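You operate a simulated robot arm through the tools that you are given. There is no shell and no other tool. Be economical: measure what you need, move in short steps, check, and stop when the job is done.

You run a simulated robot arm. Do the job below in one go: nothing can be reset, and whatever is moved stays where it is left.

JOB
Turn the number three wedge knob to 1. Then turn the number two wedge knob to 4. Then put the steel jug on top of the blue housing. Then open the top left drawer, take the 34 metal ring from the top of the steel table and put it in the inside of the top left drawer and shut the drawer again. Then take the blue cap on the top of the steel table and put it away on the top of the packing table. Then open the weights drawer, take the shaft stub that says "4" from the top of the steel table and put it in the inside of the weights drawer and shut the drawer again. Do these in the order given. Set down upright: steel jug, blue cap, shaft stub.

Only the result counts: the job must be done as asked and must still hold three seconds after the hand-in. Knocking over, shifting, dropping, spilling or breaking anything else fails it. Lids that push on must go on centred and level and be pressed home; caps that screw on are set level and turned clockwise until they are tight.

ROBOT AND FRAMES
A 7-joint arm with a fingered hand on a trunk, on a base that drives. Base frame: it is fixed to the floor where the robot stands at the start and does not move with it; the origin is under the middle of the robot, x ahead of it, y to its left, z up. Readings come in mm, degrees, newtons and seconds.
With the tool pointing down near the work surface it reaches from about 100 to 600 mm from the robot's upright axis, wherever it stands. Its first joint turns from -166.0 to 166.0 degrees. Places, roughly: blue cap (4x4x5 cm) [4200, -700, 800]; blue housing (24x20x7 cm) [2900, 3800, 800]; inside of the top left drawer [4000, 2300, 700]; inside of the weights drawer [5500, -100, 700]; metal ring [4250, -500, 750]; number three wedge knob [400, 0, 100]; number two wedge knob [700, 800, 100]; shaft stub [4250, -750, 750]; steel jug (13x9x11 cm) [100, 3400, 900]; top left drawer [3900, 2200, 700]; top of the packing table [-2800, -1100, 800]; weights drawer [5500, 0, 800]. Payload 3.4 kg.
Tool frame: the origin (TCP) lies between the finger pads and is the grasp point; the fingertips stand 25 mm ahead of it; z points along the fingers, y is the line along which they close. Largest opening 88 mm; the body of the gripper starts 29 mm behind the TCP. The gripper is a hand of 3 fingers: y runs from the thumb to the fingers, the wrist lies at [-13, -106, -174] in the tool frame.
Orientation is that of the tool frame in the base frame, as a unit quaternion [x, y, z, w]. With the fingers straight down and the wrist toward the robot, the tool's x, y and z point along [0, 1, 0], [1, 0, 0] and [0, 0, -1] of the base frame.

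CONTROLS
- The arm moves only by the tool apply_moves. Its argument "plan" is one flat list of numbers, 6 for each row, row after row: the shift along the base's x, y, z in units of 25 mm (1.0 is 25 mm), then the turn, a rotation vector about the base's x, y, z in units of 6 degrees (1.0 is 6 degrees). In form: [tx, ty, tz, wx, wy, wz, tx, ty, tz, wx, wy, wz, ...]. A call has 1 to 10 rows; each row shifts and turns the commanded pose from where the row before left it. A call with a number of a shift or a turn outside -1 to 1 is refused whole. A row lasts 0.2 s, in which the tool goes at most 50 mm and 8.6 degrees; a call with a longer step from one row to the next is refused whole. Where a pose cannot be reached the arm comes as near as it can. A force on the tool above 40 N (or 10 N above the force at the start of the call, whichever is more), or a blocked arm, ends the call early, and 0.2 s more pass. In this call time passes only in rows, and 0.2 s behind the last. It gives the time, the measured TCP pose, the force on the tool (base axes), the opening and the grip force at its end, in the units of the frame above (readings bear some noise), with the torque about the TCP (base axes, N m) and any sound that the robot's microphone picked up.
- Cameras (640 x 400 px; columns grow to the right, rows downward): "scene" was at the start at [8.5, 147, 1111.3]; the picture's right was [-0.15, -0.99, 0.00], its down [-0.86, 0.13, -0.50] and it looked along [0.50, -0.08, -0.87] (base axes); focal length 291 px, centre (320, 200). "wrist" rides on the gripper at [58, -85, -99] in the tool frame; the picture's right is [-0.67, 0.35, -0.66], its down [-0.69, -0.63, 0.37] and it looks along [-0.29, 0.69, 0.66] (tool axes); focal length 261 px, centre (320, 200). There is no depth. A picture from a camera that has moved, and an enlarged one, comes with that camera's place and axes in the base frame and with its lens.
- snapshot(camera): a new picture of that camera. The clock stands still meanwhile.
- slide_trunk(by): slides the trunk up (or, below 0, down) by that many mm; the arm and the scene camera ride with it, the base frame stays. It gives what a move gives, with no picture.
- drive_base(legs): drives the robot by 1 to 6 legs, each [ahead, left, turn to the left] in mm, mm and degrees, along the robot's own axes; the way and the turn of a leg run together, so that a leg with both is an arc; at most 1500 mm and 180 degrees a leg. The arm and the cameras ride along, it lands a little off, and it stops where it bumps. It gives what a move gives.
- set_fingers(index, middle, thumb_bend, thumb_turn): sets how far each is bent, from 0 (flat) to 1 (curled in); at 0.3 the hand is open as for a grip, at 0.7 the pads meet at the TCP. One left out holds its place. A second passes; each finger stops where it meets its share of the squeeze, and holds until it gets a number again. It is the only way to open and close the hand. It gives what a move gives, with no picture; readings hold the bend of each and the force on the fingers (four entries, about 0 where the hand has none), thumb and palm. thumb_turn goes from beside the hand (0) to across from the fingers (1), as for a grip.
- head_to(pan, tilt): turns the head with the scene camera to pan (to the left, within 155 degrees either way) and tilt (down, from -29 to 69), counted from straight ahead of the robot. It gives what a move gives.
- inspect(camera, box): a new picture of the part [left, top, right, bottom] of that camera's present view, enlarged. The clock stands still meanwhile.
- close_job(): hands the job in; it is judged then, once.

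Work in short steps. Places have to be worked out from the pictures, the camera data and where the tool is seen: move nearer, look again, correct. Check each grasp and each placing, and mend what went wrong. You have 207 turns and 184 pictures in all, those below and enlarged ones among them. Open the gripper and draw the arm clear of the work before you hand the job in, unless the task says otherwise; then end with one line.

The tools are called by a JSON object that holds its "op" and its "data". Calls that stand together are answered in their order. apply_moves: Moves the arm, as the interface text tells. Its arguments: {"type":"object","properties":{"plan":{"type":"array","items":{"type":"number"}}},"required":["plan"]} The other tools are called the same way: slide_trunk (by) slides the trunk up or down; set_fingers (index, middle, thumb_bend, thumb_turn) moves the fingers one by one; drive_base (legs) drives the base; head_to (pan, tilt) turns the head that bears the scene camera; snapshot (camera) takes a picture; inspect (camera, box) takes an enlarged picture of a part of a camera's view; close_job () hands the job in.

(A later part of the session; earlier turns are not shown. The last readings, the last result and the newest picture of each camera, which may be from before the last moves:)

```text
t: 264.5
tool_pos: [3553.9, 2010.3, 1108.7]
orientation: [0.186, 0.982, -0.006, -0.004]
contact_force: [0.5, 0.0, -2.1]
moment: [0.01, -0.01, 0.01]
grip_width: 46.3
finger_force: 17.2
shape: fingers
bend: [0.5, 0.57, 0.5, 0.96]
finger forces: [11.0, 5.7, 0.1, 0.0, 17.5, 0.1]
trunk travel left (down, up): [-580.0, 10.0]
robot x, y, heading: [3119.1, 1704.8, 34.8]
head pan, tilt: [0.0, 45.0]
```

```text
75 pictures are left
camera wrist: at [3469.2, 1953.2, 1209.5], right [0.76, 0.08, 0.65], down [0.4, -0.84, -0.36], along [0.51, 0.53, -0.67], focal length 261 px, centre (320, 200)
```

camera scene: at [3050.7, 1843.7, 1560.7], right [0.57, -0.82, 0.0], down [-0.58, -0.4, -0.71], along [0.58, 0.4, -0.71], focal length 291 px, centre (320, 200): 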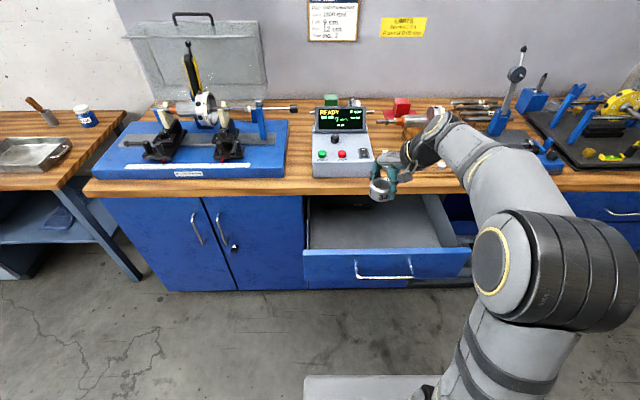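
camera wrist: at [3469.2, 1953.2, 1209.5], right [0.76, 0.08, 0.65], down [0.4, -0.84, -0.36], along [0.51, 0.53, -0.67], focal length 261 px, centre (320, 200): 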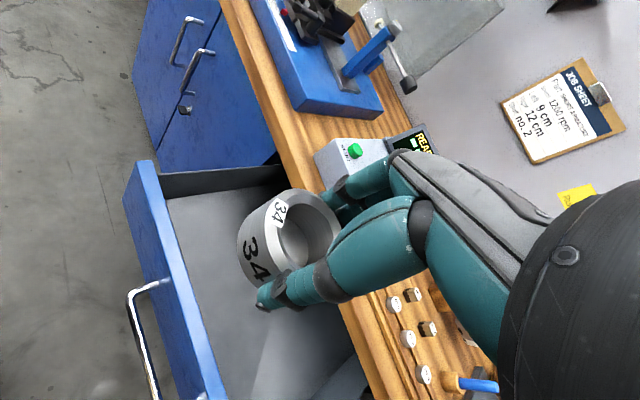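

I'll drive 149 ahead and 20 right to centre over the drawer opening (n≈4215), then lower by trunk in steps.

{"op": "drive_base", "data": {"legs": [[149, -20, 0]]}}

{"op": "slide_trunk", "data": {"by": -200}}

{"op": "snapshot", "data": {"camera": "scene"}}

{"op": "snapshot", "data": {"camera": "wrist"}}

```text
t: 265.9
tool_pos: [3686.9, 2080.2, 1108.8]
orientation: [0.186, 0.982, -0.006, -0.005]
contact_force: [0.9, -0.1, -1.5]
moment: [0.02, 0.0, 0.02]
grip_width: 46.2
finger_force: 17.1
shape: fingers
bend: [0.5, 0.57, 0.5, 0.96]
finger forces: [11.1, 5.7, 0.0, 0.1, 17.5, 0.0]
trunk travel left (down, up): [-580.0, 10.0]
robot x, y, heading: [3253.4, 1771.2, 35.0]
head pan, tilt: [0.0, 45.0]
```

```text
t: 268.1
tool_pos: [3686.0, 2079.6, 909.1]
orientation: [0.186, 0.983, -0.005, -0.004]
contact_force: [0.8, 0.0, -0.7]
moment: [-0.01, 0.0, 0.01]
grip_width: 46.2
finger_force: 17.4
shape: fingers
bend: [0.5, 0.57, 0.5, 0.96]
finger forces: [10.9, 5.8, 0.0, 0.1, 17.5, 0.1]
trunk travel left (down, up): [-380.0, 210.0]
robot x, y, heading: [3255.8, 1772.1, 34.8]
head pan, tilt: [0.0, 45.0]
```

```text
74 pictures are left
camera scene: at [3183.9, 1911.9, 1360.7], right [0.57, -0.82, 0.0], down [-0.58, -0.4, -0.71], along [0.58, 0.4, -0.71], focal length 291 px, centre (320, 200)
```

scene: 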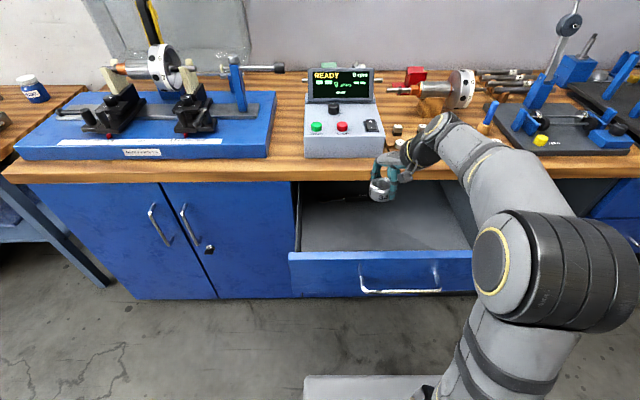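

```text
73 pictures are left
camera wrist: at [3602.1, 2022.6, 1009.5], right [0.76, 0.09, 0.65], down [0.41, -0.84, -0.36], along [0.51, 0.54, -0.67], focal length 261 px, centre (320, 200)
```

wrist: 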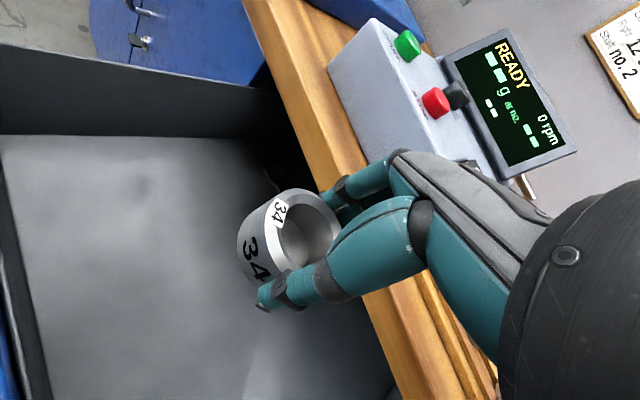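

The fingers have about 65–80 mm clearance to the bench edge. I'll lower 150 mm.

{"op": "slide_trunk", "data": {"by": -150}}

{"op": "snapshot", "data": {"camera": "wrist"}}

{"op": "inspect", "data": {"camera": "scene", "box": [280, 120, 500, 300]}}

```text
t: 269.8
tool_pos: [3685.8, 2080.5, 759.1]
orientation: [0.186, 0.983, -0.006, -0.003]
contact_force: [0.0, 1.1, -0.9]
moment: [0.0, -0.02, -0.01]
grip_width: 46.6
finger_force: 17.4
shape: fingers
bend: [0.5, 0.57, 0.5, 0.96]
finger forces: [11.0, 5.7, 0.0, 0.0, 17.4, 0.0]
trunk travel left (down, up): [-230.0, 360.0]
robot x, y, heading: [3253.7, 1775.0, 34.6]
head pan, tilt: [0.0, 45.0]
```

```text
72 pictures are left
camera wrist: at [3602.1, 2022.6, 859.5], right [0.76, 0.09, 0.65], down [0.41, -0.84, -0.36], along [0.51, 0.54, -0.67], focal length 261 px, centre (320, 200)
```

wrist: 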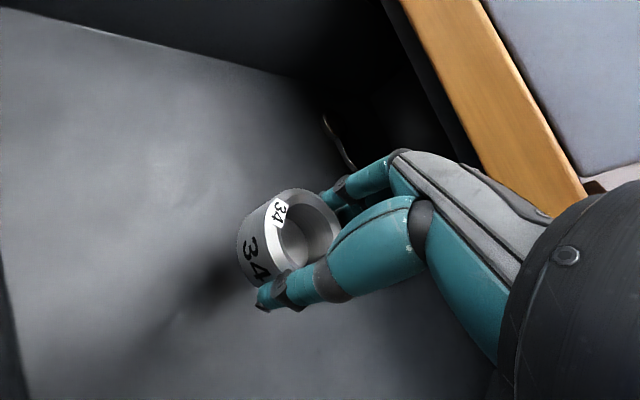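

```text
2.22 times, centred on (390, 210) of scene
camera zoom: at [3183.9, 1911.9, 1210.7], right [0.57, -0.82, 0.0], down [-0.58, -0.4, -0.71], along [0.58, 0.4, -0.71], focal length 647 px, centre (164, 178)
```

zoom: 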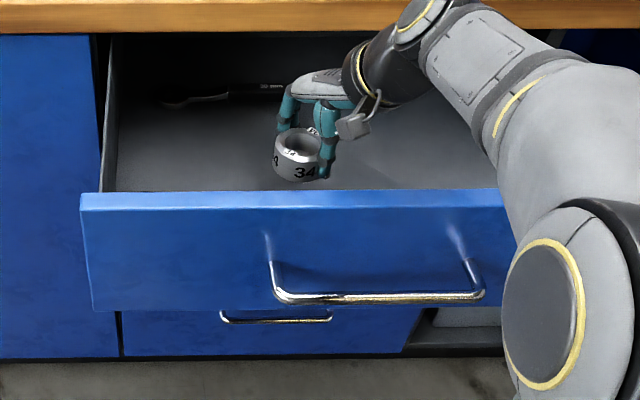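

The ring is inside the drawer. I'll lower gently until it touches the floor.

{"op": "apply_moves", "data": {"plan": [0, 0, -0.4, 0, 0, 0, 0, 0, -0.4, 0, 0, 0]}}

{"op": "snapshot", "data": {"camera": "wrist"}}

```text
t: 270.4
tool_pos: [3686.5, 2080.0, 740.4]
orientation: [0.185, 0.983, -0.006, -0.004]
contact_force: [0.5, -0.2, -0.7]
moment: [0.03, -0.02, -0.04]
grip_width: 46.4
finger_force: 16.6
shape: fingers
bend: [0.5, 0.57, 0.5, 0.96]
finger forces: [11.0, 5.7, 0.0, 0.0, 17.4, 0.0]
trunk travel left (down, up): [-230.0, 360.0]
robot x, y, heading: [3255.3, 1770.7, 34.8]
head pan, tilt: [0.0, 45.0]
```

```text
70 pictures are left
camera wrist: at [3601.9, 2022.7, 839.9], right [0.76, 0.09, 0.65], down [0.41, -0.84, -0.36], along [0.51, 0.54, -0.67], focal length 261 px, centre (320, 200)
```

wrist: 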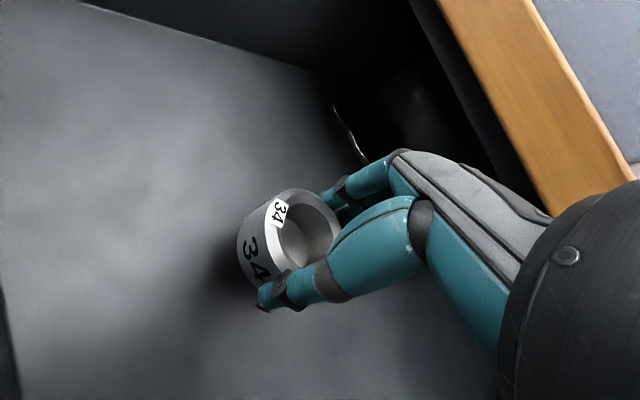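

{"op": "apply_moves", "data": {"plan": [0, 0, -0.3, 0, 0, 0, 0, 0, -0.3, 0, 0, 0]}}

{"op": "apply_moves", "data": {"plan": [0, 0, -0.2, 0, 0, 0]}}

{"op": "apply_moves", "data": {"plan": [0, 0, -0.2, 0, 0, 0]}}

```text
t: 271.0
tool_pos: [3686.2, 2080.1, 724.3]
orientation: [0.184, 0.983, -0.006, -0.004]
contact_force: [1.0, -1.1, -1.8]
moment: [-0.01, -0.06, 0.01]
grip_width: 46.4
finger_force: 16.9
shape: fingers
bend: [0.5, 0.57, 0.5, 0.96]
finger forces: [10.9, 5.7, 0.1, 0.0, 17.5, 0.0]
trunk travel left (down, up): [-230.0, 360.0]
robot x, y, heading: [3255.8, 1769.6, 35.0]
head pan, tilt: [0.0, 45.0]
```

```text
t: 271.4
tool_pos: [3685.4, 2081.4, 719.0]
orientation: [0.186, 0.983, -0.006, -0.004]
contact_force: [-0.5, -0.5, -1.5]
moment: [-0.02, 0.0, 0.0]
grip_width: 46.4
finger_force: 16.6
shape: fingers
bend: [0.5, 0.57, 0.5, 0.96]
finger forces: [10.9, 5.7, 0.0, 0.0, 17.4, 0.0]
trunk travel left (down, up): [-230.0, 360.0]
robot x, y, heading: [3257.7, 1773.7, 34.7]
head pan, tilt: [0.0, 45.0]
```

```text
t: 271.8
tool_pos: [3685.1, 2081.1, 715.2]
orientation: [0.186, 0.983, -0.006, -0.003]
contact_force: [0.8, -0.6, -0.9]
moment: [-0.01, 0.01, -0.02]
grip_width: 46.4
finger_force: 16.9
shape: fingers
bend: [0.5, 0.57, 0.5, 0.96]
finger forces: [11.0, 5.7, 0.1, 0.0, 17.5, 0.0]
trunk travel left (down, up): [-230.0, 360.0]
robot x, y, heading: [3253.8, 1768.8, 34.7]
head pan, tilt: [0.0, 45.0]
```

No contact yet; I continue in small steps.

{"op": "apply_moves", "data": {"plan": [0, 0, -0.25, 0, 0, 0]}}

{"op": "apply_moves", "data": {"plan": [0, 0, -0.25, 0, 0, 0]}}

{"op": "snapshot", "data": {"camera": "wrist"}}

```text
t: 272.2
tool_pos: [3685.4, 2079.3, 707.9]
orientation: [0.185, 0.983, -0.005, -0.004]
contact_force: [-0.4, 0.3, -0.9]
moment: [-0.01, 0.01, 0.01]
grip_width: 46.2
finger_force: 17.0
shape: fingers
bend: [0.5, 0.57, 0.5, 0.96]
finger forces: [11.1, 5.8, 0.1, 0.0, 17.4, 0.0]
trunk travel left (down, up): [-230.0, 360.0]
robot x, y, heading: [3252.7, 1771.6, 35.1]
head pan, tilt: [0.0, 45.0]
```

```text
t: 272.6
tool_pos: [3685.6, 2080.1, 699.6]
orientation: [0.186, 0.982, -0.006, -0.003]
contact_force: [-0.3, 0.4, 1.5]
moment: [-0.14, 0.15, -0.02]
grip_width: 46.3
finger_force: 16.9
shape: fingers
bend: [0.5, 0.57, 0.5, 0.96]
finger forces: [11.0, 5.7, 0.0, 0.0, 18.0, 0.0]
trunk travel left (down, up): [-230.0, 360.0]
robot x, y, heading: [3252.4, 1772.0, 35.1]
head pan, tilt: [0.0, 45.0]
```

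```text
69 pictures are left
camera wrist: at [3601.0, 2022.6, 801.7], right [0.76, 0.09, 0.65], down [0.41, -0.84, -0.36], along [0.51, 0.54, -0.67], focal length 261 px, centre (320, 200)
```

wrist: 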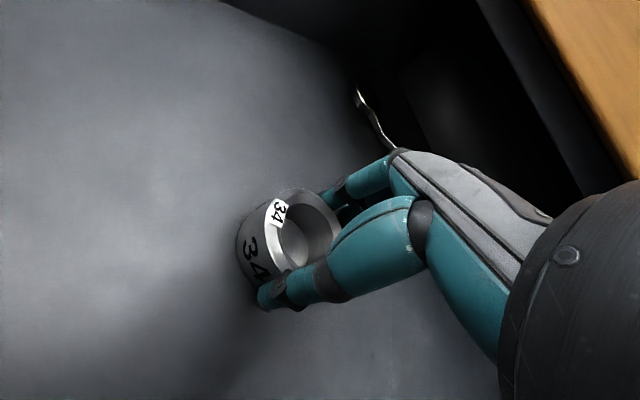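

Touching the floor. I'll release, then rise straight up clear of the drawer.

{"op": "set_fingers", "data": {"index": 0.3, "middle": 0.3, "thumb_bend": 0.3}}

{"op": "slide_trunk", "data": {"by": 250}}

{"op": "snapshot", "data": {"camera": "wrist"}}

```text
t: 273.6
tool_pos: [3685.1, 2079.6, 702.2]
orientation: [0.185, 0.983, -0.006, -0.004]
contact_force: [0.3, -0.7, 0.0]
moment: [-0.01, -0.01, 0.0]
grip_width: 84.2
finger_force: 0.1
shape: fingers
bend: [0.3, 0.3, 0.3, 0.97]
finger forces: [0.0, 0.0, 0.0, 0.1, 0.1, 0.0]
trunk travel left (down, up): [-230.0, 360.0]
robot x, y, heading: [3253.2, 1769.0, 35.1]
head pan, tilt: [0.0, 45.0]
```

```text
t: 276.2
tool_pos: [3685.4, 2080.2, 950.7]
orientation: [0.186, 0.983, -0.006, -0.004]
contact_force: [-0.4, 0.5, -0.4]
moment: [0.0, -0.01, 0.0]
grip_width: 84.5
finger_force: 0.0
shape: fingers
bend: [0.3, 0.3, 0.3, 0.97]
finger forces: [0.0, 0.0, 0.0, 0.0, 0.0, 0.0]
trunk travel left (down, up): [-480.0, 110.0]
robot x, y, heading: [3257.2, 1770.8, 34.7]
head pan, tilt: [0.0, 45.0]
```

```text
68 pictures are left
camera wrist: at [3601.1, 2022.6, 1051.7], right [0.76, 0.09, 0.65], down [0.41, -0.84, -0.36], along [0.51, 0.54, -0.67], focal length 261 px, centre (320, 200)
```

wrist: 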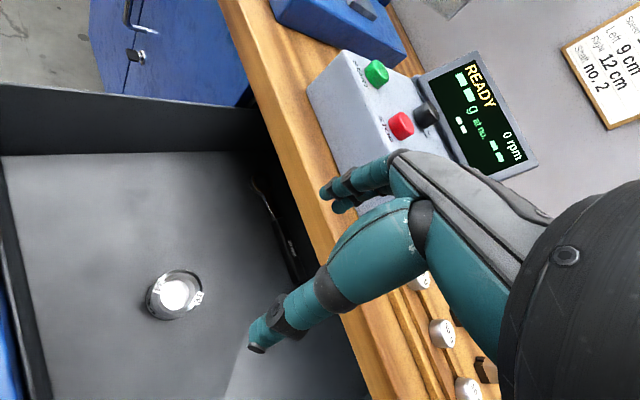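

The ring lies in the drawer. To shut it I'll back off, point the hand forward with a fist, and push. Backing 350 mm and realigning the hand.

{"op": "drive_base", "data": {"legs": [[-350, 30, 0]]}}

{"op": "apply_moves", "data": {"plan": [0, 0, 0, 0, 0, -1, 0, 0, 0, 0, 0, -1, 0, 0, 0, 0, 0, -1, 0, 0, 0, 0, 0, -1, 0, 0, 0, 0, 0, -1, 0, 0, 0, 0, 0, -0.6]}}

{"op": "slide_trunk", "data": {"by": -120}}

{"op": "apply_moves", "data": {"plan": [0, 0, 0, 0.575, -0.818, 0, 0, 0, 0, 0.575, -0.818, 0, 0, 0, 0, 0.575, -0.818, 0, 0, 0, 0, 0.575, -0.818, 0, 0, 0, 0, 0.575, -0.818, 0, 0, 0, 0, 0.575, -0.818, 0, 0, 0, 0, 0.575, -0.818, 0, 0, 0, 0, 0.575, -0.818, 0, 0, 0, 0, 0.575, -0.818, 0, 0, 0, 0, 0.575, -0.818, 0]}}

{"op": "apply_moves", "data": {"plan": [0, 0, 0, 0.575, -0.818, 0, 0, 0, 0, 0.575, -0.818, 0, 0, 0, 0, 0.575, -0.818, 0]}}

{"op": "set_fingers", "data": {"index": 0.95, "middle": 0.95, "thumb_bend": 0.6}}

{"op": "snapshot", "data": {"camera": "scene"}}

```text
t: 278.4
tool_pos: [3382.8, 1906.9, 952.0]
orientation: [0.186, 0.983, -0.005, -0.003]
contact_force: [0.2, 0.1, -1.2]
moment: [0.01, -0.04, -0.02]
grip_width: 84.3
finger_force: 0.0
shape: fingers
bend: [0.3, 0.3, 0.3, 0.97]
finger forces: [0.0, 0.0, 0.0, 0.0, 0.0, 0.0]
trunk travel left (down, up): [-480.0, 110.0]
robot x, y, heading: [2954.6, 1599.0, 34.4]
head pan, tilt: [0.0, 45.0]
```

```text
t: 279.8
tool_pos: [3382.8, 1905.8, 950.2]
orientation: [0.463, 0.886, -0.004, -0.005]
contact_force: [-0.2, 0.0, 0.2]
moment: [0.01, 0.0, 0.0]
grip_width: 84.3
finger_force: 0.1
shape: fingers
bend: [0.3, 0.3, 0.3, 0.97]
finger forces: [0.0, 0.0, 0.1, 0.0, 0.1, 0.1]
trunk travel left (down, up): [-480.0, 110.0]
robot x, y, heading: [2950.1, 1600.5, 34.6]
head pan, tilt: [0.0, 45.0]
```

```text
t: 281.3
tool_pos: [3383.4, 1906.6, 830.4]
orientation: [0.463, 0.887, -0.004, -0.005]
contact_force: [0.0, -0.2, 0.2]
moment: [0.04, 0.02, 0.0]
grip_width: 84.6
finger_force: 0.1
shape: fingers
bend: [0.3, 0.3, 0.3, 0.97]
finger forces: [0.0, 0.0, 0.1, 0.1, 0.1, 0.0]
trunk travel left (down, up): [-360.0, 230.0]
robot x, y, heading: [2950.3, 1600.8, 34.8]
head pan, tilt: [0.0, 45.0]
```

```text
t: 283.5
tool_pos: [3384.8, 1906.6, 830.2]
orientation: [0.4, 0.771, 0.441, 0.225]
contact_force: [-0.1, 0.1, 0.1]
moment: [-0.02, -0.03, -0.03]
grip_width: 84.4
finger_force: 0.0
shape: fingers
bend: [0.3, 0.3, 0.3, 0.97]
finger forces: [0.0, 0.0, 0.0, 0.1, 0.0, 0.0]
trunk travel left (down, up): [-360.0, 230.0]
robot x, y, heading: [2954.7, 1598.3, 34.5]
head pan, tilt: [0.0, 45.0]
```

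```text
t: 284.3
tool_pos: [3383.1, 1906.8, 831.1]
orientation: [0.359, 0.693, 0.556, 0.285]
contact_force: [-0.5, -0.3, 0.8]
moment: [-0.02, 0.01, -0.03]
grip_width: 84.6
finger_force: 0.1
shape: fingers
bend: [0.3, 0.3, 0.3, 0.97]
finger forces: [0.1, 0.0, 0.0, 0.0, 0.0, 0.0]
trunk travel left (down, up): [-360.0, 230.0]
robot x, y, heading: [2951.6, 1598.5, 34.8]
head pan, tilt: [0.0, 45.0]
```

```text
t: 285.3
tool_pos: [3383.5, 1906.6, 831.4]
orientation: [0.359, 0.693, 0.556, 0.285]
contact_force: [0.0, 0.3, -0.1]
moment: [0.01, -0.03, -0.03]
grip_width: 31.9
finger_force: 0.1
shape: fingers
bend: [0.95, 0.95, 0.6, 0.97]
finger forces: [0.0, 0.0, 0.1, 0.0, 0.1, 0.0]
trunk travel left (down, up): [-360.0, 230.0]
robot x, y, heading: [2954.0, 1600.0, 34.6]
head pan, tilt: [0.0, 45.0]
```

```text
67 pictures are left
camera scene: at [2881.6, 1739.7, 1340.7], right [0.57, -0.82, 0.0], down [-0.58, -0.4, -0.71], along [0.58, 0.4, -0.71], focal length 291 px, centre (320, 200)
```

scene: 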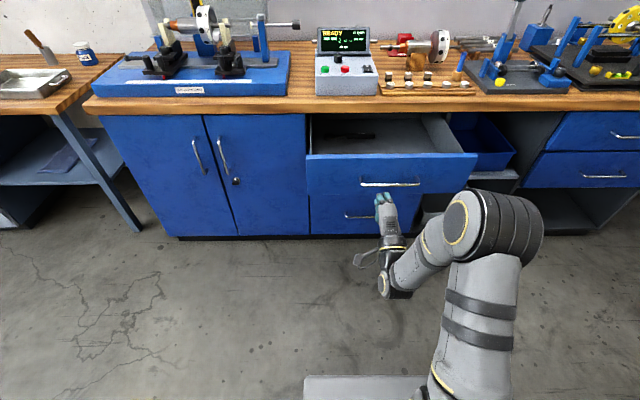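

Lower the trunk 92 mm to bar height, shift right 35 mm, and push forward 380 mm.

{"op": "slide_trunk", "data": {"by": -92}}

{"op": "drive_base", "data": {"legs": [[120, -35, 0], [260, 0, 0]]}}

{"op": "snapshot", "data": {"camera": "scene"}}

```text
t: 286.6
tool_pos: [3384.6, 1907.1, 740.2]
orientation: [0.36, 0.693, 0.555, 0.285]
contact_force: [0.1, 0.4, -0.4]
moment: [0.03, 0.0, -0.01]
grip_width: 32.1
finger_force: 0.0
shape: fingers
bend: [0.95, 0.95, 0.6, 0.97]
finger forces: [0.0, 0.1, 0.0, 0.0, 0.0, 0.0]
trunk travel left (down, up): [-268.0, 322.0]
robot x, y, heading: [2953.9, 1598.6, 34.6]
head pan, tilt: [0.0, 45.0]
```

```text
t: 289.3
tool_pos: [3715.7, 2092.4, 738.8]
orientation: [0.36, 0.693, 0.556, 0.285]
contact_force: [-0.5, -0.4, 0.4]
moment: [-0.01, 0.01, -0.03]
grip_width: 32.4
finger_force: 0.0
shape: fingers
bend: [0.95, 0.95, 0.6, 0.97]
finger forces: [0.1, 0.0, 0.1, 0.0, 0.0, 0.0]
trunk travel left (down, up): [-268.0, 322.0]
robot x, y, heading: [3282.5, 1781.6, 34.8]
head pan, tilt: [0.0, 45.0]
```

```text
66 pictures are left
camera scene: at [3213.8, 1926.1, 1248.7], right [0.57, -0.82, 0.0], down [-0.58, -0.4, -0.71], along [0.58, 0.4, -0.71], focal length 291 px, centre (320, 200)
```

scene: 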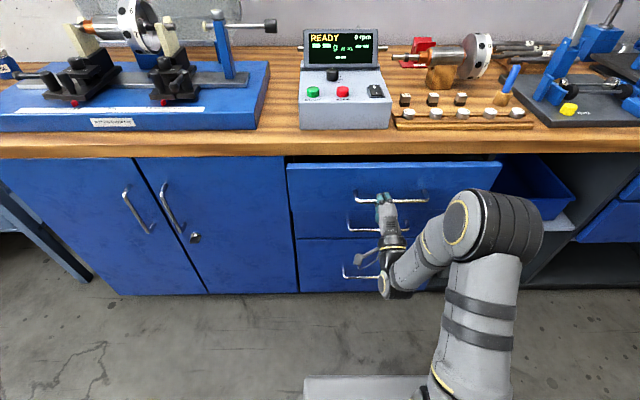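

Nearly shut. I'll push another 60 mm until it seats.

{"op": "drive_base", "data": {"legs": [[45, 0, 0]]}}

{"op": "snapshot", "data": {"camera": "scene"}}

```text
t: 290.2
tool_pos: [3753.0, 2118.4, 740.9]
orientation: [0.359, 0.693, 0.556, 0.285]
contact_force: [0.2, -0.8, -0.8]
moment: [0.0, 0.0, 0.01]
grip_width: 32.3
finger_force: 0.0
shape: fingers
bend: [0.95, 0.95, 0.6, 0.97]
finger forces: [0.0, 0.1, 0.1, 0.0, 0.0, 0.0]
trunk travel left (down, up): [-268.0, 322.0]
robot x, y, heading: [3322.3, 1809.7, 34.8]
head pan, tilt: [0.0, 45.0]
```

```text
65 pictures are left
camera scene: at [3250.7, 1951.7, 1248.7], right [0.57, -0.82, 0.0], down [-0.58, -0.4, -0.71], along [0.58, 0.4, -0.71], focal length 291 px, centre (320, 200)
```

scene: 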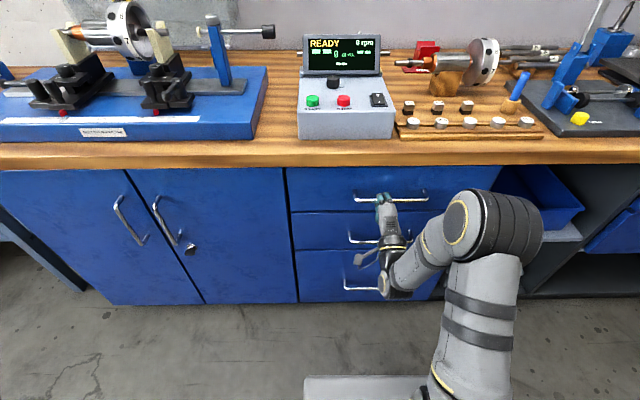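

It looks closed; a final gentle push to make sure.

{"op": "drive_base", "data": {"legs": [[18, 0, 0]]}}

{"op": "inspect", "data": {"camera": "scene", "box": [270, 140, 530, 260]}}

```text
t: 291.2
tool_pos: [3764.3, 2127.0, 743.3]
orientation: [0.358, 0.689, 0.56, 0.287]
contact_force: [-21.4, -14.8, 10.6]
moment: [-0.21, 0.26, -0.05]
grip_width: 37.2
finger_force: 13.9
shape: fingers
bend: [0.96, 0.98, 0.59, 0.97]
finger forces: [13.0, 14.7, 0.0, 0.0, 1.6, 0.1]
trunk travel left (down, up): [-268.0, 322.0]
robot x, y, heading: [3336.9, 1821.0, 34.6]
head pan, tilt: [0.0, 45.0]
stopped in leg 1: the force on the tool passed its limit at 44 N (the readings are from after the stop); the commanded pose is now the measured one
```

```text
2.46 times, centred on (400, 200) of scene
camera zoom: at [3262.0, 1959.2, 1248.7], right [0.57, -0.82, 0.0], down [-0.58, -0.4, -0.71], along [0.58, 0.4, -0.7], focal length 716 px, centre (123, 200)
```

zoom: 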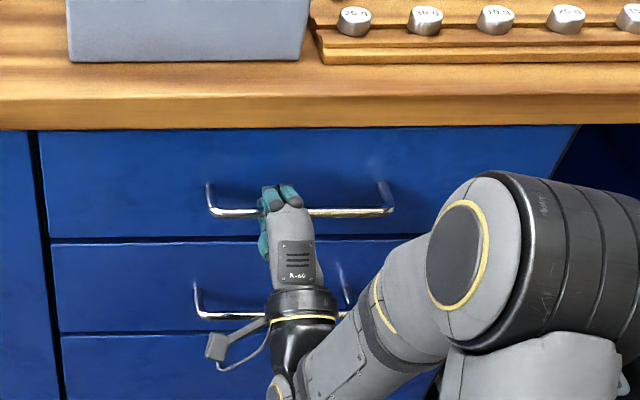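

The drawer is shut against its stop. I'll back off, return the hand to vertical, raise the trunk and turn toward the steel table.

{"op": "drive_base", "data": {"legs": [[-450, 0, 0]]}}

{"op": "slide_trunk", "data": {"by": 300}}

{"op": "apply_moves", "data": {"plan": [0, 0, 0, -0.575, 0.818, 0, 0, 0, 0, -0.575, 0.818, 0, 0, 0, 0, -0.575, 0.818, 0, 0, 0, 0, -0.575, 0.818, 0, 0, 0, 0, -0.575, 0.818, 0, 0, 0, 0, -0.575, 0.818, 0, 0, 0, 0, -0.575, 0.818, 0, 0, 0, 0, -0.575, 0.818, 0, 0, 0, 0, -0.575, 0.818, 0, 0, 0, 0, -0.575, 0.818, 0]}}

{"op": "apply_moves", "data": {"plan": [0, 0, 0, -0.575, 0.818, 0, 0, 0, 0, -0.575, 0.818, 0, 0, 0, 0, -0.575, 0.818, 0]}}

{"op": "set_fingers", "data": {"index": 0.3, "middle": 0.3, "thumb_bend": 0.3}}

{"op": "drive_base", "data": {"legs": [[0, 0, -90.2], [1000, 0, 0], [800, -50, 0]]}}

{"op": "head_to", "data": {"pan": 0, "tilt": 50}}

{"op": "snapshot", "data": {"camera": "scene"}}

{"op": "snapshot", "data": {"camera": "wrist"}}

```text
t: 293.9
tool_pos: [3391.5, 1869.3, 742.1]
orientation: [0.359, 0.691, 0.559, 0.287]
contact_force: [-0.1, -0.4, -0.4]
moment: [0.02, 0.0, -0.03]
grip_width: 32.1
finger_force: 0.1
shape: fingers
bend: [0.95, 0.95, 0.6, 0.97]
finger forces: [0.0, 0.1, 0.0, 0.1, 0.0, 0.0]
trunk travel left (down, up): [-268.0, 322.0]
robot x, y, heading: [2956.9, 1562.5, 34.4]
head pan, tilt: [0.0, 45.0]
```

```text
t: 296.9
tool_pos: [3391.6, 1868.7, 1040.7]
orientation: [0.36, 0.691, 0.558, 0.286]
contact_force: [0.6, -0.7, -0.1]
moment: [0.01, 0.01, 0.01]
grip_width: 32.2
finger_force: 0.0
shape: fingers
bend: [0.95, 0.95, 0.6, 0.97]
finger forces: [0.0, 0.0, 0.0, 0.0, 0.0, 0.0]
trunk travel left (down, up): [-568.0, 22.0]
robot x, y, heading: [2958.7, 1559.8, 34.8]
head pan, tilt: [0.0, 45.0]
```

```text
t: 299.1
tool_pos: [3391.6, 1869.4, 1040.9]
orientation: [0.458, 0.876, 0.136, 0.068]
contact_force: [-0.1, 0.3, 0.6]
moment: [0.01, -0.01, 0.03]
grip_width: 31.8
finger_force: 0.0
shape: fingers
bend: [0.95, 0.95, 0.6, 0.97]
finger forces: [0.1, 0.0, 0.0, 0.0, 0.0, 0.0]
trunk travel left (down, up): [-568.0, 22.0]
robot x, y, heading: [2961.4, 1563.9, 34.3]
head pan, tilt: [0.0, 45.0]
```

```text
t: 299.9
tool_pos: [3391.9, 1869.2, 1041.3]
orientation: [0.463, 0.886, -0.003, -0.003]
contact_force: [-0.9, 0.7, -1.0]
moment: [0.02, 0.01, 0.0]
grip_width: 32.2
finger_force: 0.0
shape: fingers
bend: [0.95, 0.95, 0.6, 0.97]
finger forces: [0.0, 0.0, 0.1, 0.0, 0.0, 0.0]
trunk travel left (down, up): [-568.0, 22.0]
robot x, y, heading: [2959.1, 1561.0, 34.3]
head pan, tilt: [0.0, 45.0]
```

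```text
t: 300.9
tool_pos: [3393.0, 1868.7, 1041.5]
orientation: [0.463, 0.886, -0.002, -0.002]
contact_force: [-1.9, 0.3, 0.1]
moment: [0.01, -0.01, -0.04]
grip_width: 84.2
finger_force: 0.0
shape: fingers
bend: [0.3, 0.3, 0.3, 0.97]
finger forces: [0.0, 0.1, 0.0, 0.0, 0.1, 0.1]
trunk travel left (down, up): [-568.0, 22.0]
robot x, y, heading: [2960.2, 1558.3, 34.6]
head pan, tilt: [0.0, 45.0]
```

```text
t: 313.7
tool_pos: [4305.5, -334.4, 1041.3]
orientation: [0.949, 0.316, 0.0, -0.004]
contact_force: [-0.1, 0.7, 0.8]
moment: [0.0, 0.01, -0.01]
grip_width: 84.4
finger_force: 0.0
shape: fingers
bend: [0.3, 0.3, 0.3, 0.97]
finger forces: [0.0, 0.0, 0.1, 0.1, 0.1, 0.0]
trunk travel left (down, up): [-568.0, 22.0]
robot x, y, heading: [3985.9, 82.1, -53.3]
head pan, tilt: [0.0, 45.0]
```

```text
t: 314.4
tool_pos: [4305.4, -333.3, 1040.3]
orientation: [0.949, 0.316, 0.001, -0.003]
contact_force: [0.0, 0.3, -0.1]
moment: [-0.04, 0.01, 0.0]
grip_width: 84.6
finger_force: 0.1
shape: fingers
bend: [0.3, 0.3, 0.3, 0.97]
finger forces: [0.0, 0.0, 0.0, 0.1, 0.1, 0.1]
trunk travel left (down, up): [-568.0, 22.0]
robot x, y, heading: [3982.7, 89.0, -53.5]
head pan, tilt: [0.0, 50.0]
```

```text
63 pictures are left
camera scene: at [4122.7, 166.5, 1541.8], right [-0.8, -0.6, 0.0], down [-0.46, 0.61, -0.64], along [0.38, -0.52, -0.77], focal length 291 px, centre (320, 200)
```

scene: 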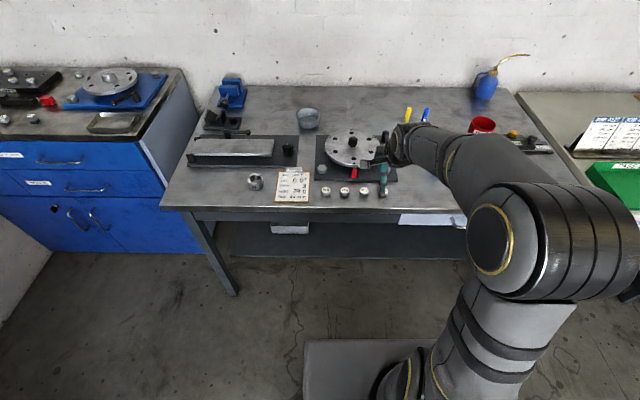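

```text
62 pictures are left
camera wrist: at [4301.0, -232.2, 1141.1], right [-0.33, -0.69, 0.65], down [-0.93, 0.09, -0.36], along [0.19, -0.72, -0.67], focal length 261 px, centre (320, 200)
```

wrist: 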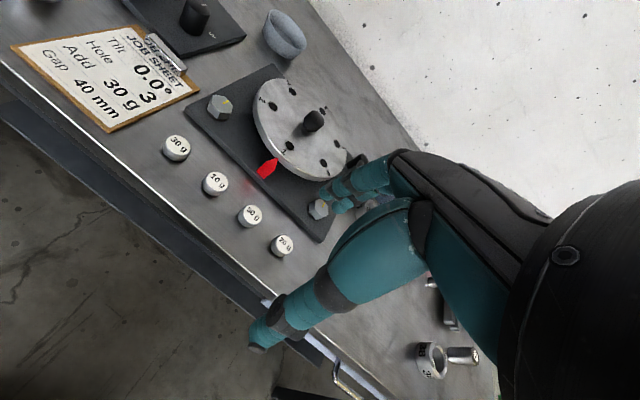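

The cap is about 229 mm ahead and 255 mm right of the TCP. I'll drive there and look with the wrist camera.

{"op": "drive_base", "data": {"legs": [[0, -255, 0], [205, 0, 0]]}}

{"op": "snapshot", "data": {"camera": "wrist"}}

{"op": "snapshot", "data": {"camera": "scene"}}

```text
t: 317.5
tool_pos: [4224.4, -654.0, 1041.4]
orientation: [0.948, 0.317, 0.001, -0.003]
contact_force: [-0.1, -0.8, 0.6]
moment: [-0.01, 0.01, -0.01]
grip_width: 84.2
finger_force: 0.1
shape: fingers
bend: [0.3, 0.3, 0.3, 0.97]
finger forces: [0.1, 0.0, 0.1, 0.0, 0.0, 0.0]
trunk travel left (down, up): [-568.0, 22.0]
robot x, y, heading: [3898.9, -233.5, -53.5]
head pan, tilt: [0.0, 50.0]
```

```text
61 pictures are left
camera wrist: at [4220.0, -553.1, 1140.8], right [-0.33, -0.69, 0.65], down [-0.93, 0.1, -0.36], along [0.19, -0.72, -0.67], focal length 261 px, centre (320, 200)
```

wrist: 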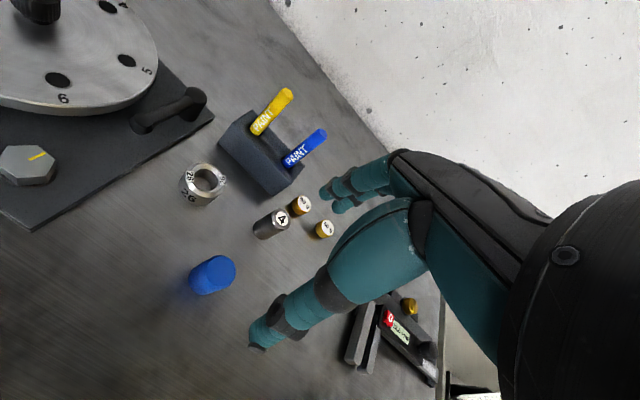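

```text
60 pictures are left
camera scene: at [4042.4, -154.3, 1541.8], right [-0.8, -0.59, 0.0], down [-0.46, 0.62, -0.64], along [0.38, -0.52, -0.77], focal length 291 px, centre (320, 200)
```

scene: 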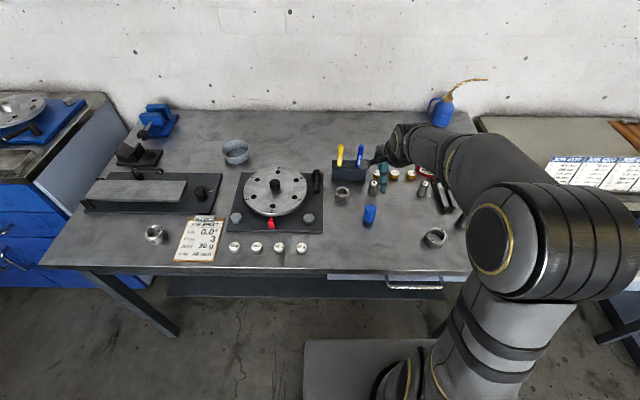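

The cap is at about (4237, -670), top z≈865, with neighbours clear of the fingers. I'll shift over it and lower 150 mm with the trunk.

{"op": "apply_moves", "data": {"plan": [0.26, -0.32, 0, 0, 0, 0, 0.26, -0.32, 0, 0, 0, 0]}}

{"op": "slide_trunk", "data": {"by": -130}}

{"op": "snapshot", "data": {"camera": "wrist"}}

```text
t: 318.1
tool_pos: [4238.0, -670.6, 1042.2]
orientation: [0.949, 0.317, 0.0, -0.003]
contact_force: [-0.1, -0.3, 0.5]
moment: [-0.01, -0.02, -0.02]
grip_width: 84.6
finger_force: 0.0
shape: fingers
bend: [0.3, 0.3, 0.3, 0.97]
finger forces: [0.0, 0.0, 0.1, 0.0, 0.0, 0.1]
trunk travel left (down, up): [-568.0, 22.0]
robot x, y, heading: [3902.7, -234.7, -53.4]
head pan, tilt: [0.0, 50.0]
```

```text
t: 319.6
tool_pos: [4238.4, -670.0, 912.6]
orientation: [0.949, 0.317, 0.0, -0.003]
contact_force: [-0.8, 0.5, 0.1]
moment: [0.0, 0.02, 0.0]
grip_width: 84.4
finger_force: 0.0
shape: fingers
bend: [0.3, 0.3, 0.3, 0.97]
finger forces: [0.0, 0.0, 0.0, 0.1, 0.0, 0.0]
trunk travel left (down, up): [-438.0, 152.0]
robot x, y, heading: [3903.8, -236.0, -53.7]
head pan, tilt: [0.0, 50.0]
```

```text
59 pictures are left
camera wrist: at [4233.2, -568.5, 1011.8], right [-0.33, -0.69, 0.65], down [-0.93, 0.1, -0.36], along [0.19, -0.72, -0.67], focal length 261 px, centre (320, 200)
```

wrist: 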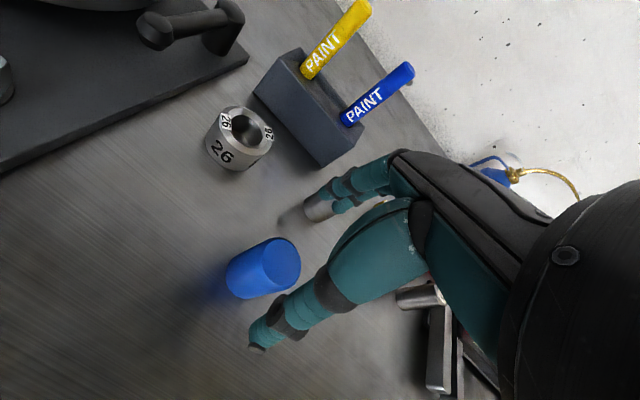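

Well aligned (top z≈869). I'll lower to TCP z≈854.

{"op": "apply_moves", "data": {"plan": [0, 0, -0.8, 0, 0, 0, 0, 0, -0.8, 0, 0, 0, 0, 0, -0.74, 0, 0, 0]}}

{"op": "set_fingers", "data": {"index": 0.7, "middle": 0.7, "thumb_bend": 0.7}}

{"op": "snapshot", "data": {"camera": "wrist"}}

```text
t: 320.4
tool_pos: [4238.2, -670.1, 852.7]
orientation: [0.949, 0.316, 0.001, -0.003]
contact_force: [-0.6, -0.1, -0.2]
moment: [-0.02, 0.04, -0.03]
grip_width: 84.2
finger_force: 0.1
shape: fingers
bend: [0.3, 0.3, 0.3, 0.97]
finger forces: [0.0, 0.1, 0.1, 0.0, 0.0, 0.1]
trunk travel left (down, up): [-438.0, 152.0]
robot x, y, heading: [3900.3, -231.4, -53.2]
head pan, tilt: [0.0, 50.0]
```

```text
t: 321.4
tool_pos: [4240.0, -670.6, 853.7]
orientation: [0.949, 0.316, 0.001, -0.003]
contact_force: [1.3, -1.0, 1.3]
moment: [-0.01, -0.03, -0.02]
grip_width: 25.0
finger_force: 12.4
shape: fingers
bend: [0.6, 0.62, 0.57, 0.96]
finger forces: [5.6, 6.2, 0.0, 0.0, 11.9, 0.1]
trunk travel left (down, up): [-438.0, 152.0]
robot x, y, heading: [3900.9, -233.0, -53.5]
head pan, tilt: [0.0, 50.0]
```

```text
58 pictures are left
camera wrist: at [4233.3, -568.4, 952.7], right [-0.33, -0.69, 0.65], down [-0.93, 0.1, -0.36], along [0.19, -0.72, -0.67], focal length 261 px, centre (320, 200)
```

wrist: 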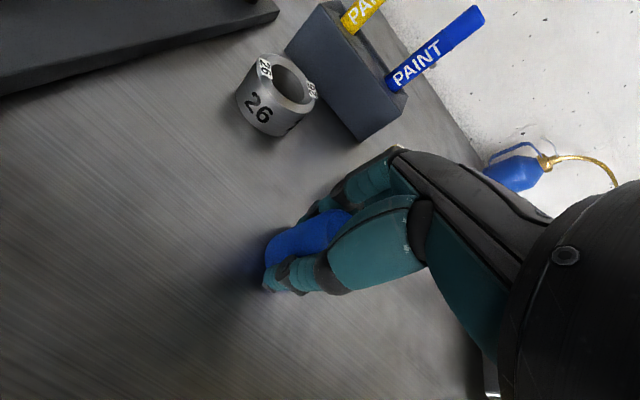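

The cap is held. I'll lift it, back away from the table, and inspect the hold before the long drive.

{"op": "apply_moves", "data": {"plan": [0, 0, 0.6, 0, 0, 0, 0, 0, 0.8, 0, 0, 0, 0, 0, 0.8, 0, 0, 0]}}

{"op": "slide_trunk", "data": {"by": 152}}

{"op": "snapshot", "data": {"camera": "wrist"}}

{"op": "drive_base", "data": {"legs": [[-1400, -340, 0], [-1400, 0, 0], [-1350, 0, 0], [0, 0, -91.5]]}}

{"op": "head_to", "data": {"pan": 0, "tilt": 25}}

{"op": "snapshot", "data": {"camera": "scene"}}

```text
t: 322.2
tool_pos: [4239.4, -671.0, 908.7]
orientation: [0.949, 0.316, 0.002, -0.004]
contact_force: [-0.7, 0.5, -0.4]
moment: [-0.02, -0.03, -0.03]
grip_width: 25.2
finger_force: 11.2
shape: fingers
bend: [0.6, 0.63, 0.57, 0.95]
finger forces: [5.6, 6.0, 0.0, 0.0, 11.9, 0.1]
trunk travel left (down, up): [-438.0, 152.0]
robot x, y, heading: [3899.6, -235.5, -53.3]
head pan, tilt: [0.0, 50.0]
```

```text
t: 324.0
tool_pos: [4237.8, -669.9, 1061.3]
orientation: [0.948, 0.317, 0.0, -0.003]
contact_force: [0.2, 0.7, 0.2]
moment: [-0.01, 0.0, 0.01]
grip_width: 24.9
finger_force: 11.8
shape: fingers
bend: [0.6, 0.63, 0.57, 0.95]
finger forces: [5.6, 6.0, 0.0, 0.1, 11.9, 0.0]
trunk travel left (down, up): [-590.0, 0.0]
robot x, y, heading: [3900.9, -231.2, -53.5]
head pan, tilt: [0.0, 50.0]
```

```text
57 pictures are left
camera wrist: at [4233.6, -569.1, 1160.1], right [-0.33, -0.69, 0.65], down [-0.93, 0.1, -0.36], along [0.19, -0.72, -0.67], focal length 261 px, centre (320, 200)
```

wrist: 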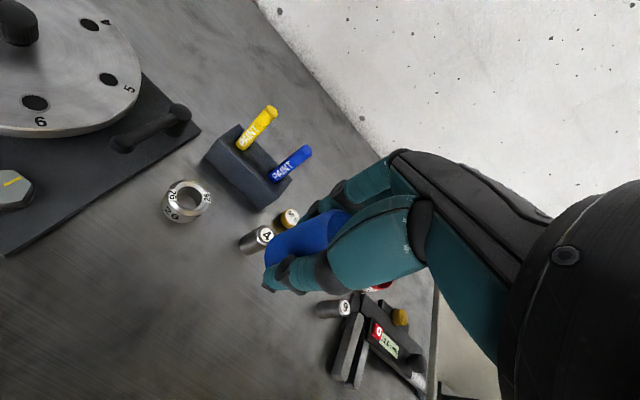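

```text
t: 348.2
tool_pos: [621.6, 2537.8, 1060.9]
orientation: [0.895, -0.447, 0.002, -0.001]
contact_force: [0.8, 0.1, -0.2]
moment: [0.0, 0.0, 0.01]
grip_width: 24.5
finger_force: 11.5
shape: fingers
bend: [0.6, 0.63, 0.58, 0.95]
finger forces: [5.5, 5.8, 0.0, 0.0, 11.5, 0.0]
trunk travel left (down, up): [-590.0, 0.0]
robot x, y, heading: [1058.4, 2872.4, -143.3]
head pan, tilt: [0.0, 50.0]
```

```text
t: 349.1
tool_pos: [622.2, 2537.9, 1060.6]
orientation: [0.895, -0.446, 0.003, -0.002]
contact_force: [-0.3, -0.5, -0.3]
moment: [0.0, -0.02, 0.01]
grip_width: 24.6
finger_force: 11.3
shape: fingers
bend: [0.6, 0.63, 0.58, 0.95]
finger forces: [5.6, 5.9, 0.1, 0.1, 11.6, 0.0]
trunk travel left (down, up): [-590.0, 0.0]
robot x, y, heading: [1058.4, 2875.6, -143.4]
head pan, tilt: [0.0, 25.0]
```

```text
56 pictures are left
camera scene: at [1130.2, 2728.3, 1601.2], right [-0.6, 0.8, 0.0], down [0.34, 0.25, -0.91], along [-0.73, -0.54, -0.42], focal length 291 px, centre (320, 200)
```

scene: 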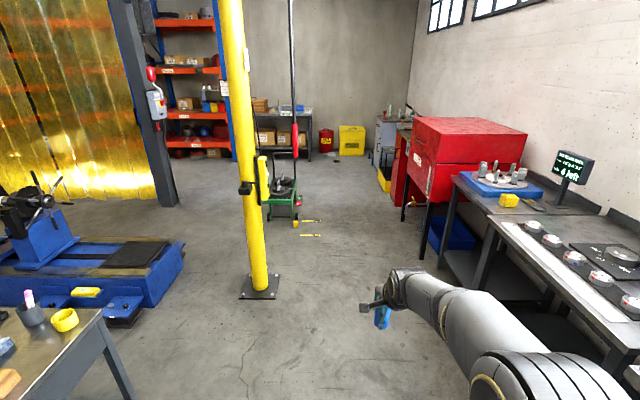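

Clear aisle ahead: the packing table is at the far end (px ~280), and the pallet and column stay to the left. I'll correct heading by -1.6° and drive 4.2 m ahead.

{"op": "drive_base", "data": {"legs": [[0, 0, -1.6], [1400, 0, 0], [1400, 0, 0], [1300, 0, 0]]}}

{"op": "head_to", "data": {"pan": 20, "tilt": 30}}

{"op": "snapshot", "data": {"camera": "scene"}}

```text
t: 369.1
tool_pos: [-2623.1, 54.6, 1061.1]
orientation: [0.902, -0.431, 0.003, -0.001]
contact_force: [0.4, 0.7, 0.5]
moment: [0.03, 0.0, -0.02]
grip_width: 24.3
finger_force: 11.5
shape: fingers
bend: [0.6, 0.63, 0.58, 0.95]
finger forces: [5.5, 5.9, 0.0, 0.0, 11.5, 0.1]
trunk travel left (down, up): [-590.0, 0.0]
robot x, y, heading: [-2198.1, 406.0, -141.5]
head pan, tilt: [0.0, 25.0]
```

```text
t: 369.9
tool_pos: [-2622.8, 54.3, 1061.1]
orientation: [0.902, -0.432, 0.002, -0.002]
contact_force: [-0.4, 0.1, 0.3]
moment: [-0.02, 0.02, 0.0]
grip_width: 24.5
finger_force: 11.6
shape: fingers
bend: [0.6, 0.63, 0.58, 0.95]
finger forces: [5.4, 5.9, 0.0, 0.0, 11.5, 0.0]
trunk travel left (down, up): [-590.0, 0.0]
robot x, y, heading: [-2193.6, 406.4, -141.6]
head pan, tilt: [20.0, 30.0]
```

```text
55 pictures are left
camera scene: at [-2096.6, 242.2, 1593.3], right [-0.85, 0.52, 0.0], down [0.26, 0.43, -0.87], along [-0.45, -0.74, -0.5], focal length 291 px, centre (320, 200)
```

scene: 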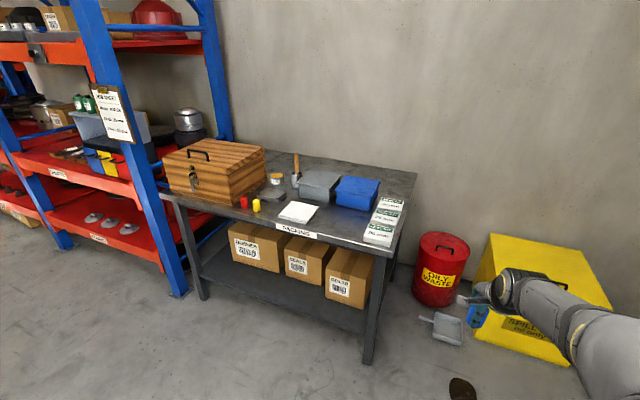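

{"op": "inspect", "data": {"camera": "scene", "box": [160, 120, 430, 270]}}

```text
2.37 times, centred on (295, 195) of scene
camera zoom: at [-2096.6, 242.2, 1593.3], right [-0.85, 0.52, 0.0], down [0.26, 0.43, -0.87], along [-0.45, -0.74, -0.5], focal length 690 px, centre (379, 212)
```

zoom: 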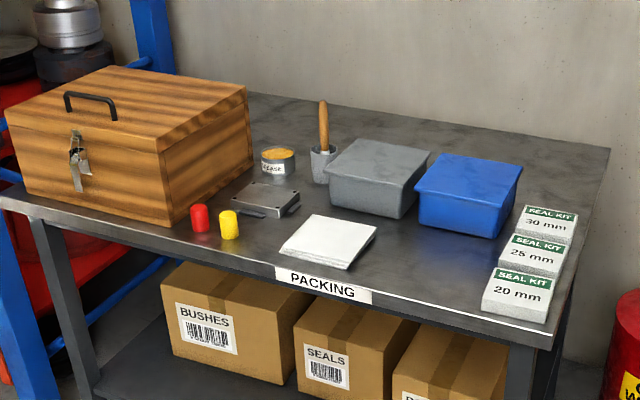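

A free spot lies in front of the blue box near (-2775, -695). I'll straighten to -145°, strafe left, and approach.

{"op": "drive_base", "data": {"legs": [[0, 0, -3.4], [0, 559, 0], [400, 0, 0]]}}

{"op": "head_to", "data": {"pan": 0, "tilt": 50}}

{"op": "snapshot", "data": {"camera": "scene"}}

{"op": "snapshot", "data": {"camera": "wrist"}}

```text
t: 375.7
tool_pos: [-2665.6, -600.0, 1059.8]
orientation: [0.885, -0.465, 0.003, -0.003]
contact_force: [-0.6, 0.3, 0.2]
moment: [0.02, 0.0, -0.01]
grip_width: 24.4
finger_force: 11.2
shape: fingers
bend: [0.6, 0.63, 0.58, 0.95]
finger forces: [5.5, 5.9, 0.0, 0.0, 11.5, 0.0]
trunk travel left (down, up): [-590.0, 0.0]
robot x, y, heading: [-2213.0, -283.8, -145.5]
head pan, tilt: [20.0, 30.0]
```

```text
t: 376.5
tool_pos: [-2664.2, -601.0, 1060.9]
orientation: [0.886, -0.464, 0.003, -0.001]
contact_force: [-0.7, 0.0, -0.4]
moment: [-0.01, 0.0, -0.02]
grip_width: 24.4
finger_force: 11.5
shape: fingers
bend: [0.6, 0.63, 0.58, 0.95]
finger forces: [5.5, 5.9, 0.0, 0.1, 11.5, 0.0]
trunk travel left (down, up): [-590.0, 0.0]
robot x, y, heading: [-2214.7, -281.4, -145.6]
head pan, tilt: [0.0, 50.0]
```

```text
53 pictures are left
camera scene: at [-2136.7, -421.9, 1563.8], right [-0.56, 0.83, 0.0], down [0.63, 0.43, -0.64], along [-0.53, -0.36, -0.77], focal length 291 px, centre (320, 200)
```

scene: 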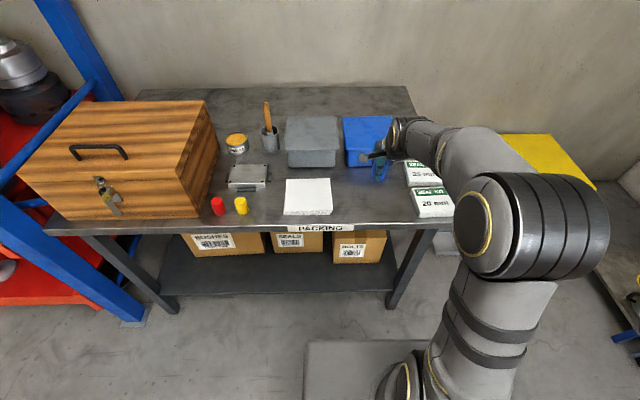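

```text
52 pictures are left
camera wrist: at [-2562.8, -599.7, 1160.2], right [-0.67, 0.35, 0.65], down [0.13, 0.92, -0.36], along [-0.73, -0.16, -0.67], focal length 261 px, centre (320, 200)
```

wrist: 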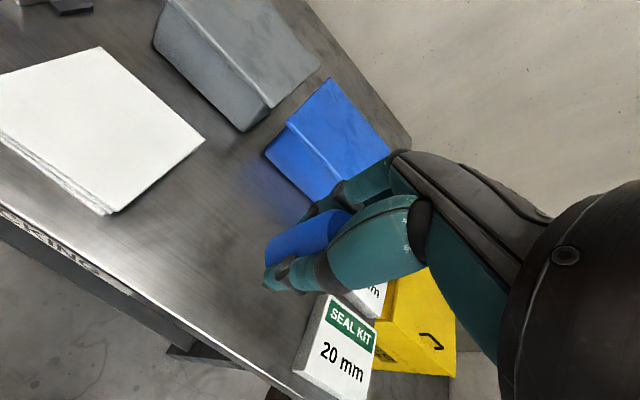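

I'll drive 125 ahead and 23 left to sit over the free spot, then lower 160 mm and check.

{"op": "drive_base", "data": {"legs": [[125, 23, 0]]}}

{"op": "slide_trunk", "data": {"by": -150}}

{"op": "snapshot", "data": {"camera": "wrist"}}

{"op": "snapshot", "data": {"camera": "scene"}}

```text
t: 377.8
tool_pos: [-2757.7, -689.8, 1060.9]
orientation: [0.886, -0.464, 0.003, -0.003]
contact_force: [-1.4, -0.7, -0.7]
moment: [0.03, 0.0, 0.04]
grip_width: 24.3
finger_force: 11.3
shape: fingers
bend: [0.6, 0.63, 0.58, 0.95]
finger forces: [5.4, 5.9, 0.1, 0.1, 11.5, 0.0]
trunk travel left (down, up): [-590.0, 0.0]
robot x, y, heading: [-2306.1, -369.4, -145.8]
head pan, tilt: [0.0, 50.0]
```

```text
t: 379.5
tool_pos: [-2757.0, -689.6, 910.3]
orientation: [0.885, -0.465, 0.003, -0.001]
contact_force: [-0.7, 0.3, 0.2]
moment: [-0.02, -0.01, -0.01]
grip_width: 24.5
finger_force: 11.3
shape: fingers
bend: [0.6, 0.63, 0.58, 0.95]
finger forces: [5.6, 5.9, 0.0, 0.0, 11.5, 0.0]
trunk travel left (down, up): [-440.0, 150.0]
robot x, y, heading: [-2307.2, -371.9, -145.7]
head pan, tilt: [0.0, 50.0]
```

```text
51 pictures are left
camera wrist: at [-2655.2, -689.5, 1010.3], right [-0.67, 0.35, 0.65], down [0.13, 0.92, -0.36], along [-0.73, -0.16, -0.67], focal length 261 px, centre (320, 200)
```

wrist: 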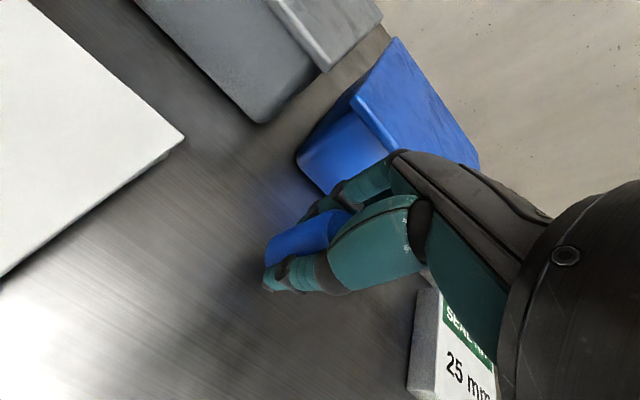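

```text
50 pictures are left
camera scene: at [-2228.8, -512.2, 1413.8], right [-0.56, 0.83, 0.0], down [0.63, 0.43, -0.64], along [-0.53, -0.36, -0.77], focal length 291 px, centre (320, 200)
```

scene: 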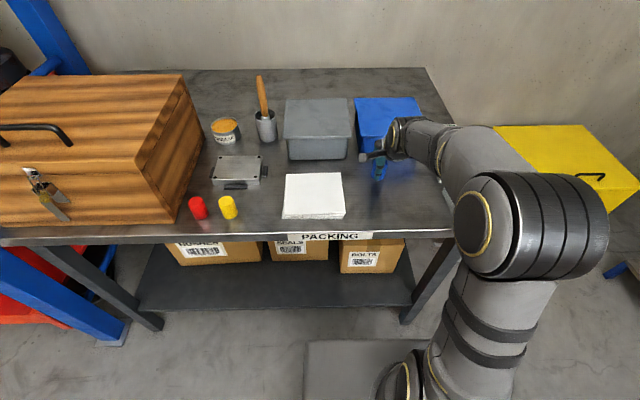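

About 116 mm to the blue box ahead of the TCP, enough for opening. I'll lower in steps to feel the table.

{"op": "apply_moves", "data": {"plan": [0, 0, -0.7, 0, 0, 0, 0, 0, -0.7, 0, 0, 0]}}

{"op": "inspect", "data": {"camera": "scene", "box": [330, 100, 450, 220]}}

```text
t: 380.1
tool_pos: [-2756.4, -689.7, 880.0]
orientation: [0.885, -0.465, 0.001, 0.003]
contact_force: [-0.9, 0.2, 20.6]
moment: [-0.02, 0.03, 0.0]
grip_width: 24.5
finger_force: 14.1
shape: fingers
bend: [0.62, 0.63, 0.58, 0.95]
finger forces: [6.7, 8.2, 0.1, 0.0, 13.9, 0.0]
trunk travel left (down, up): [-440.0, 150.0]
robot x, y, heading: [-2305.4, -369.0, -145.6]
head pan, tilt: [0.0, 50.0]
```

```text
3.33 times, centred on (390, 160) of scene
camera zoom: at [-2227.3, -511.0, 1414.4], right [-0.56, 0.83, 0.0], down [0.63, 0.43, -0.64], along [-0.53, -0.36, -0.77], focal length 970 px, centre (87, 333)
```

zoom: 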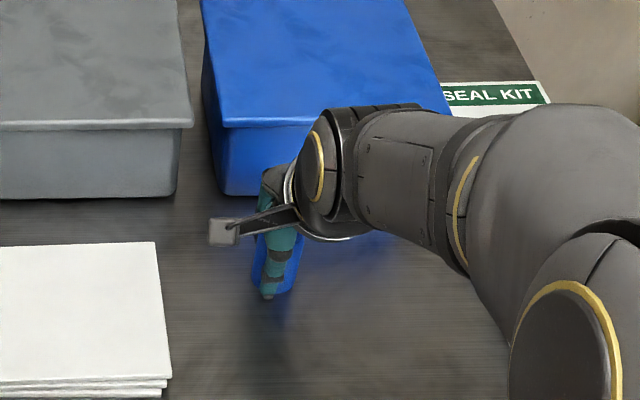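

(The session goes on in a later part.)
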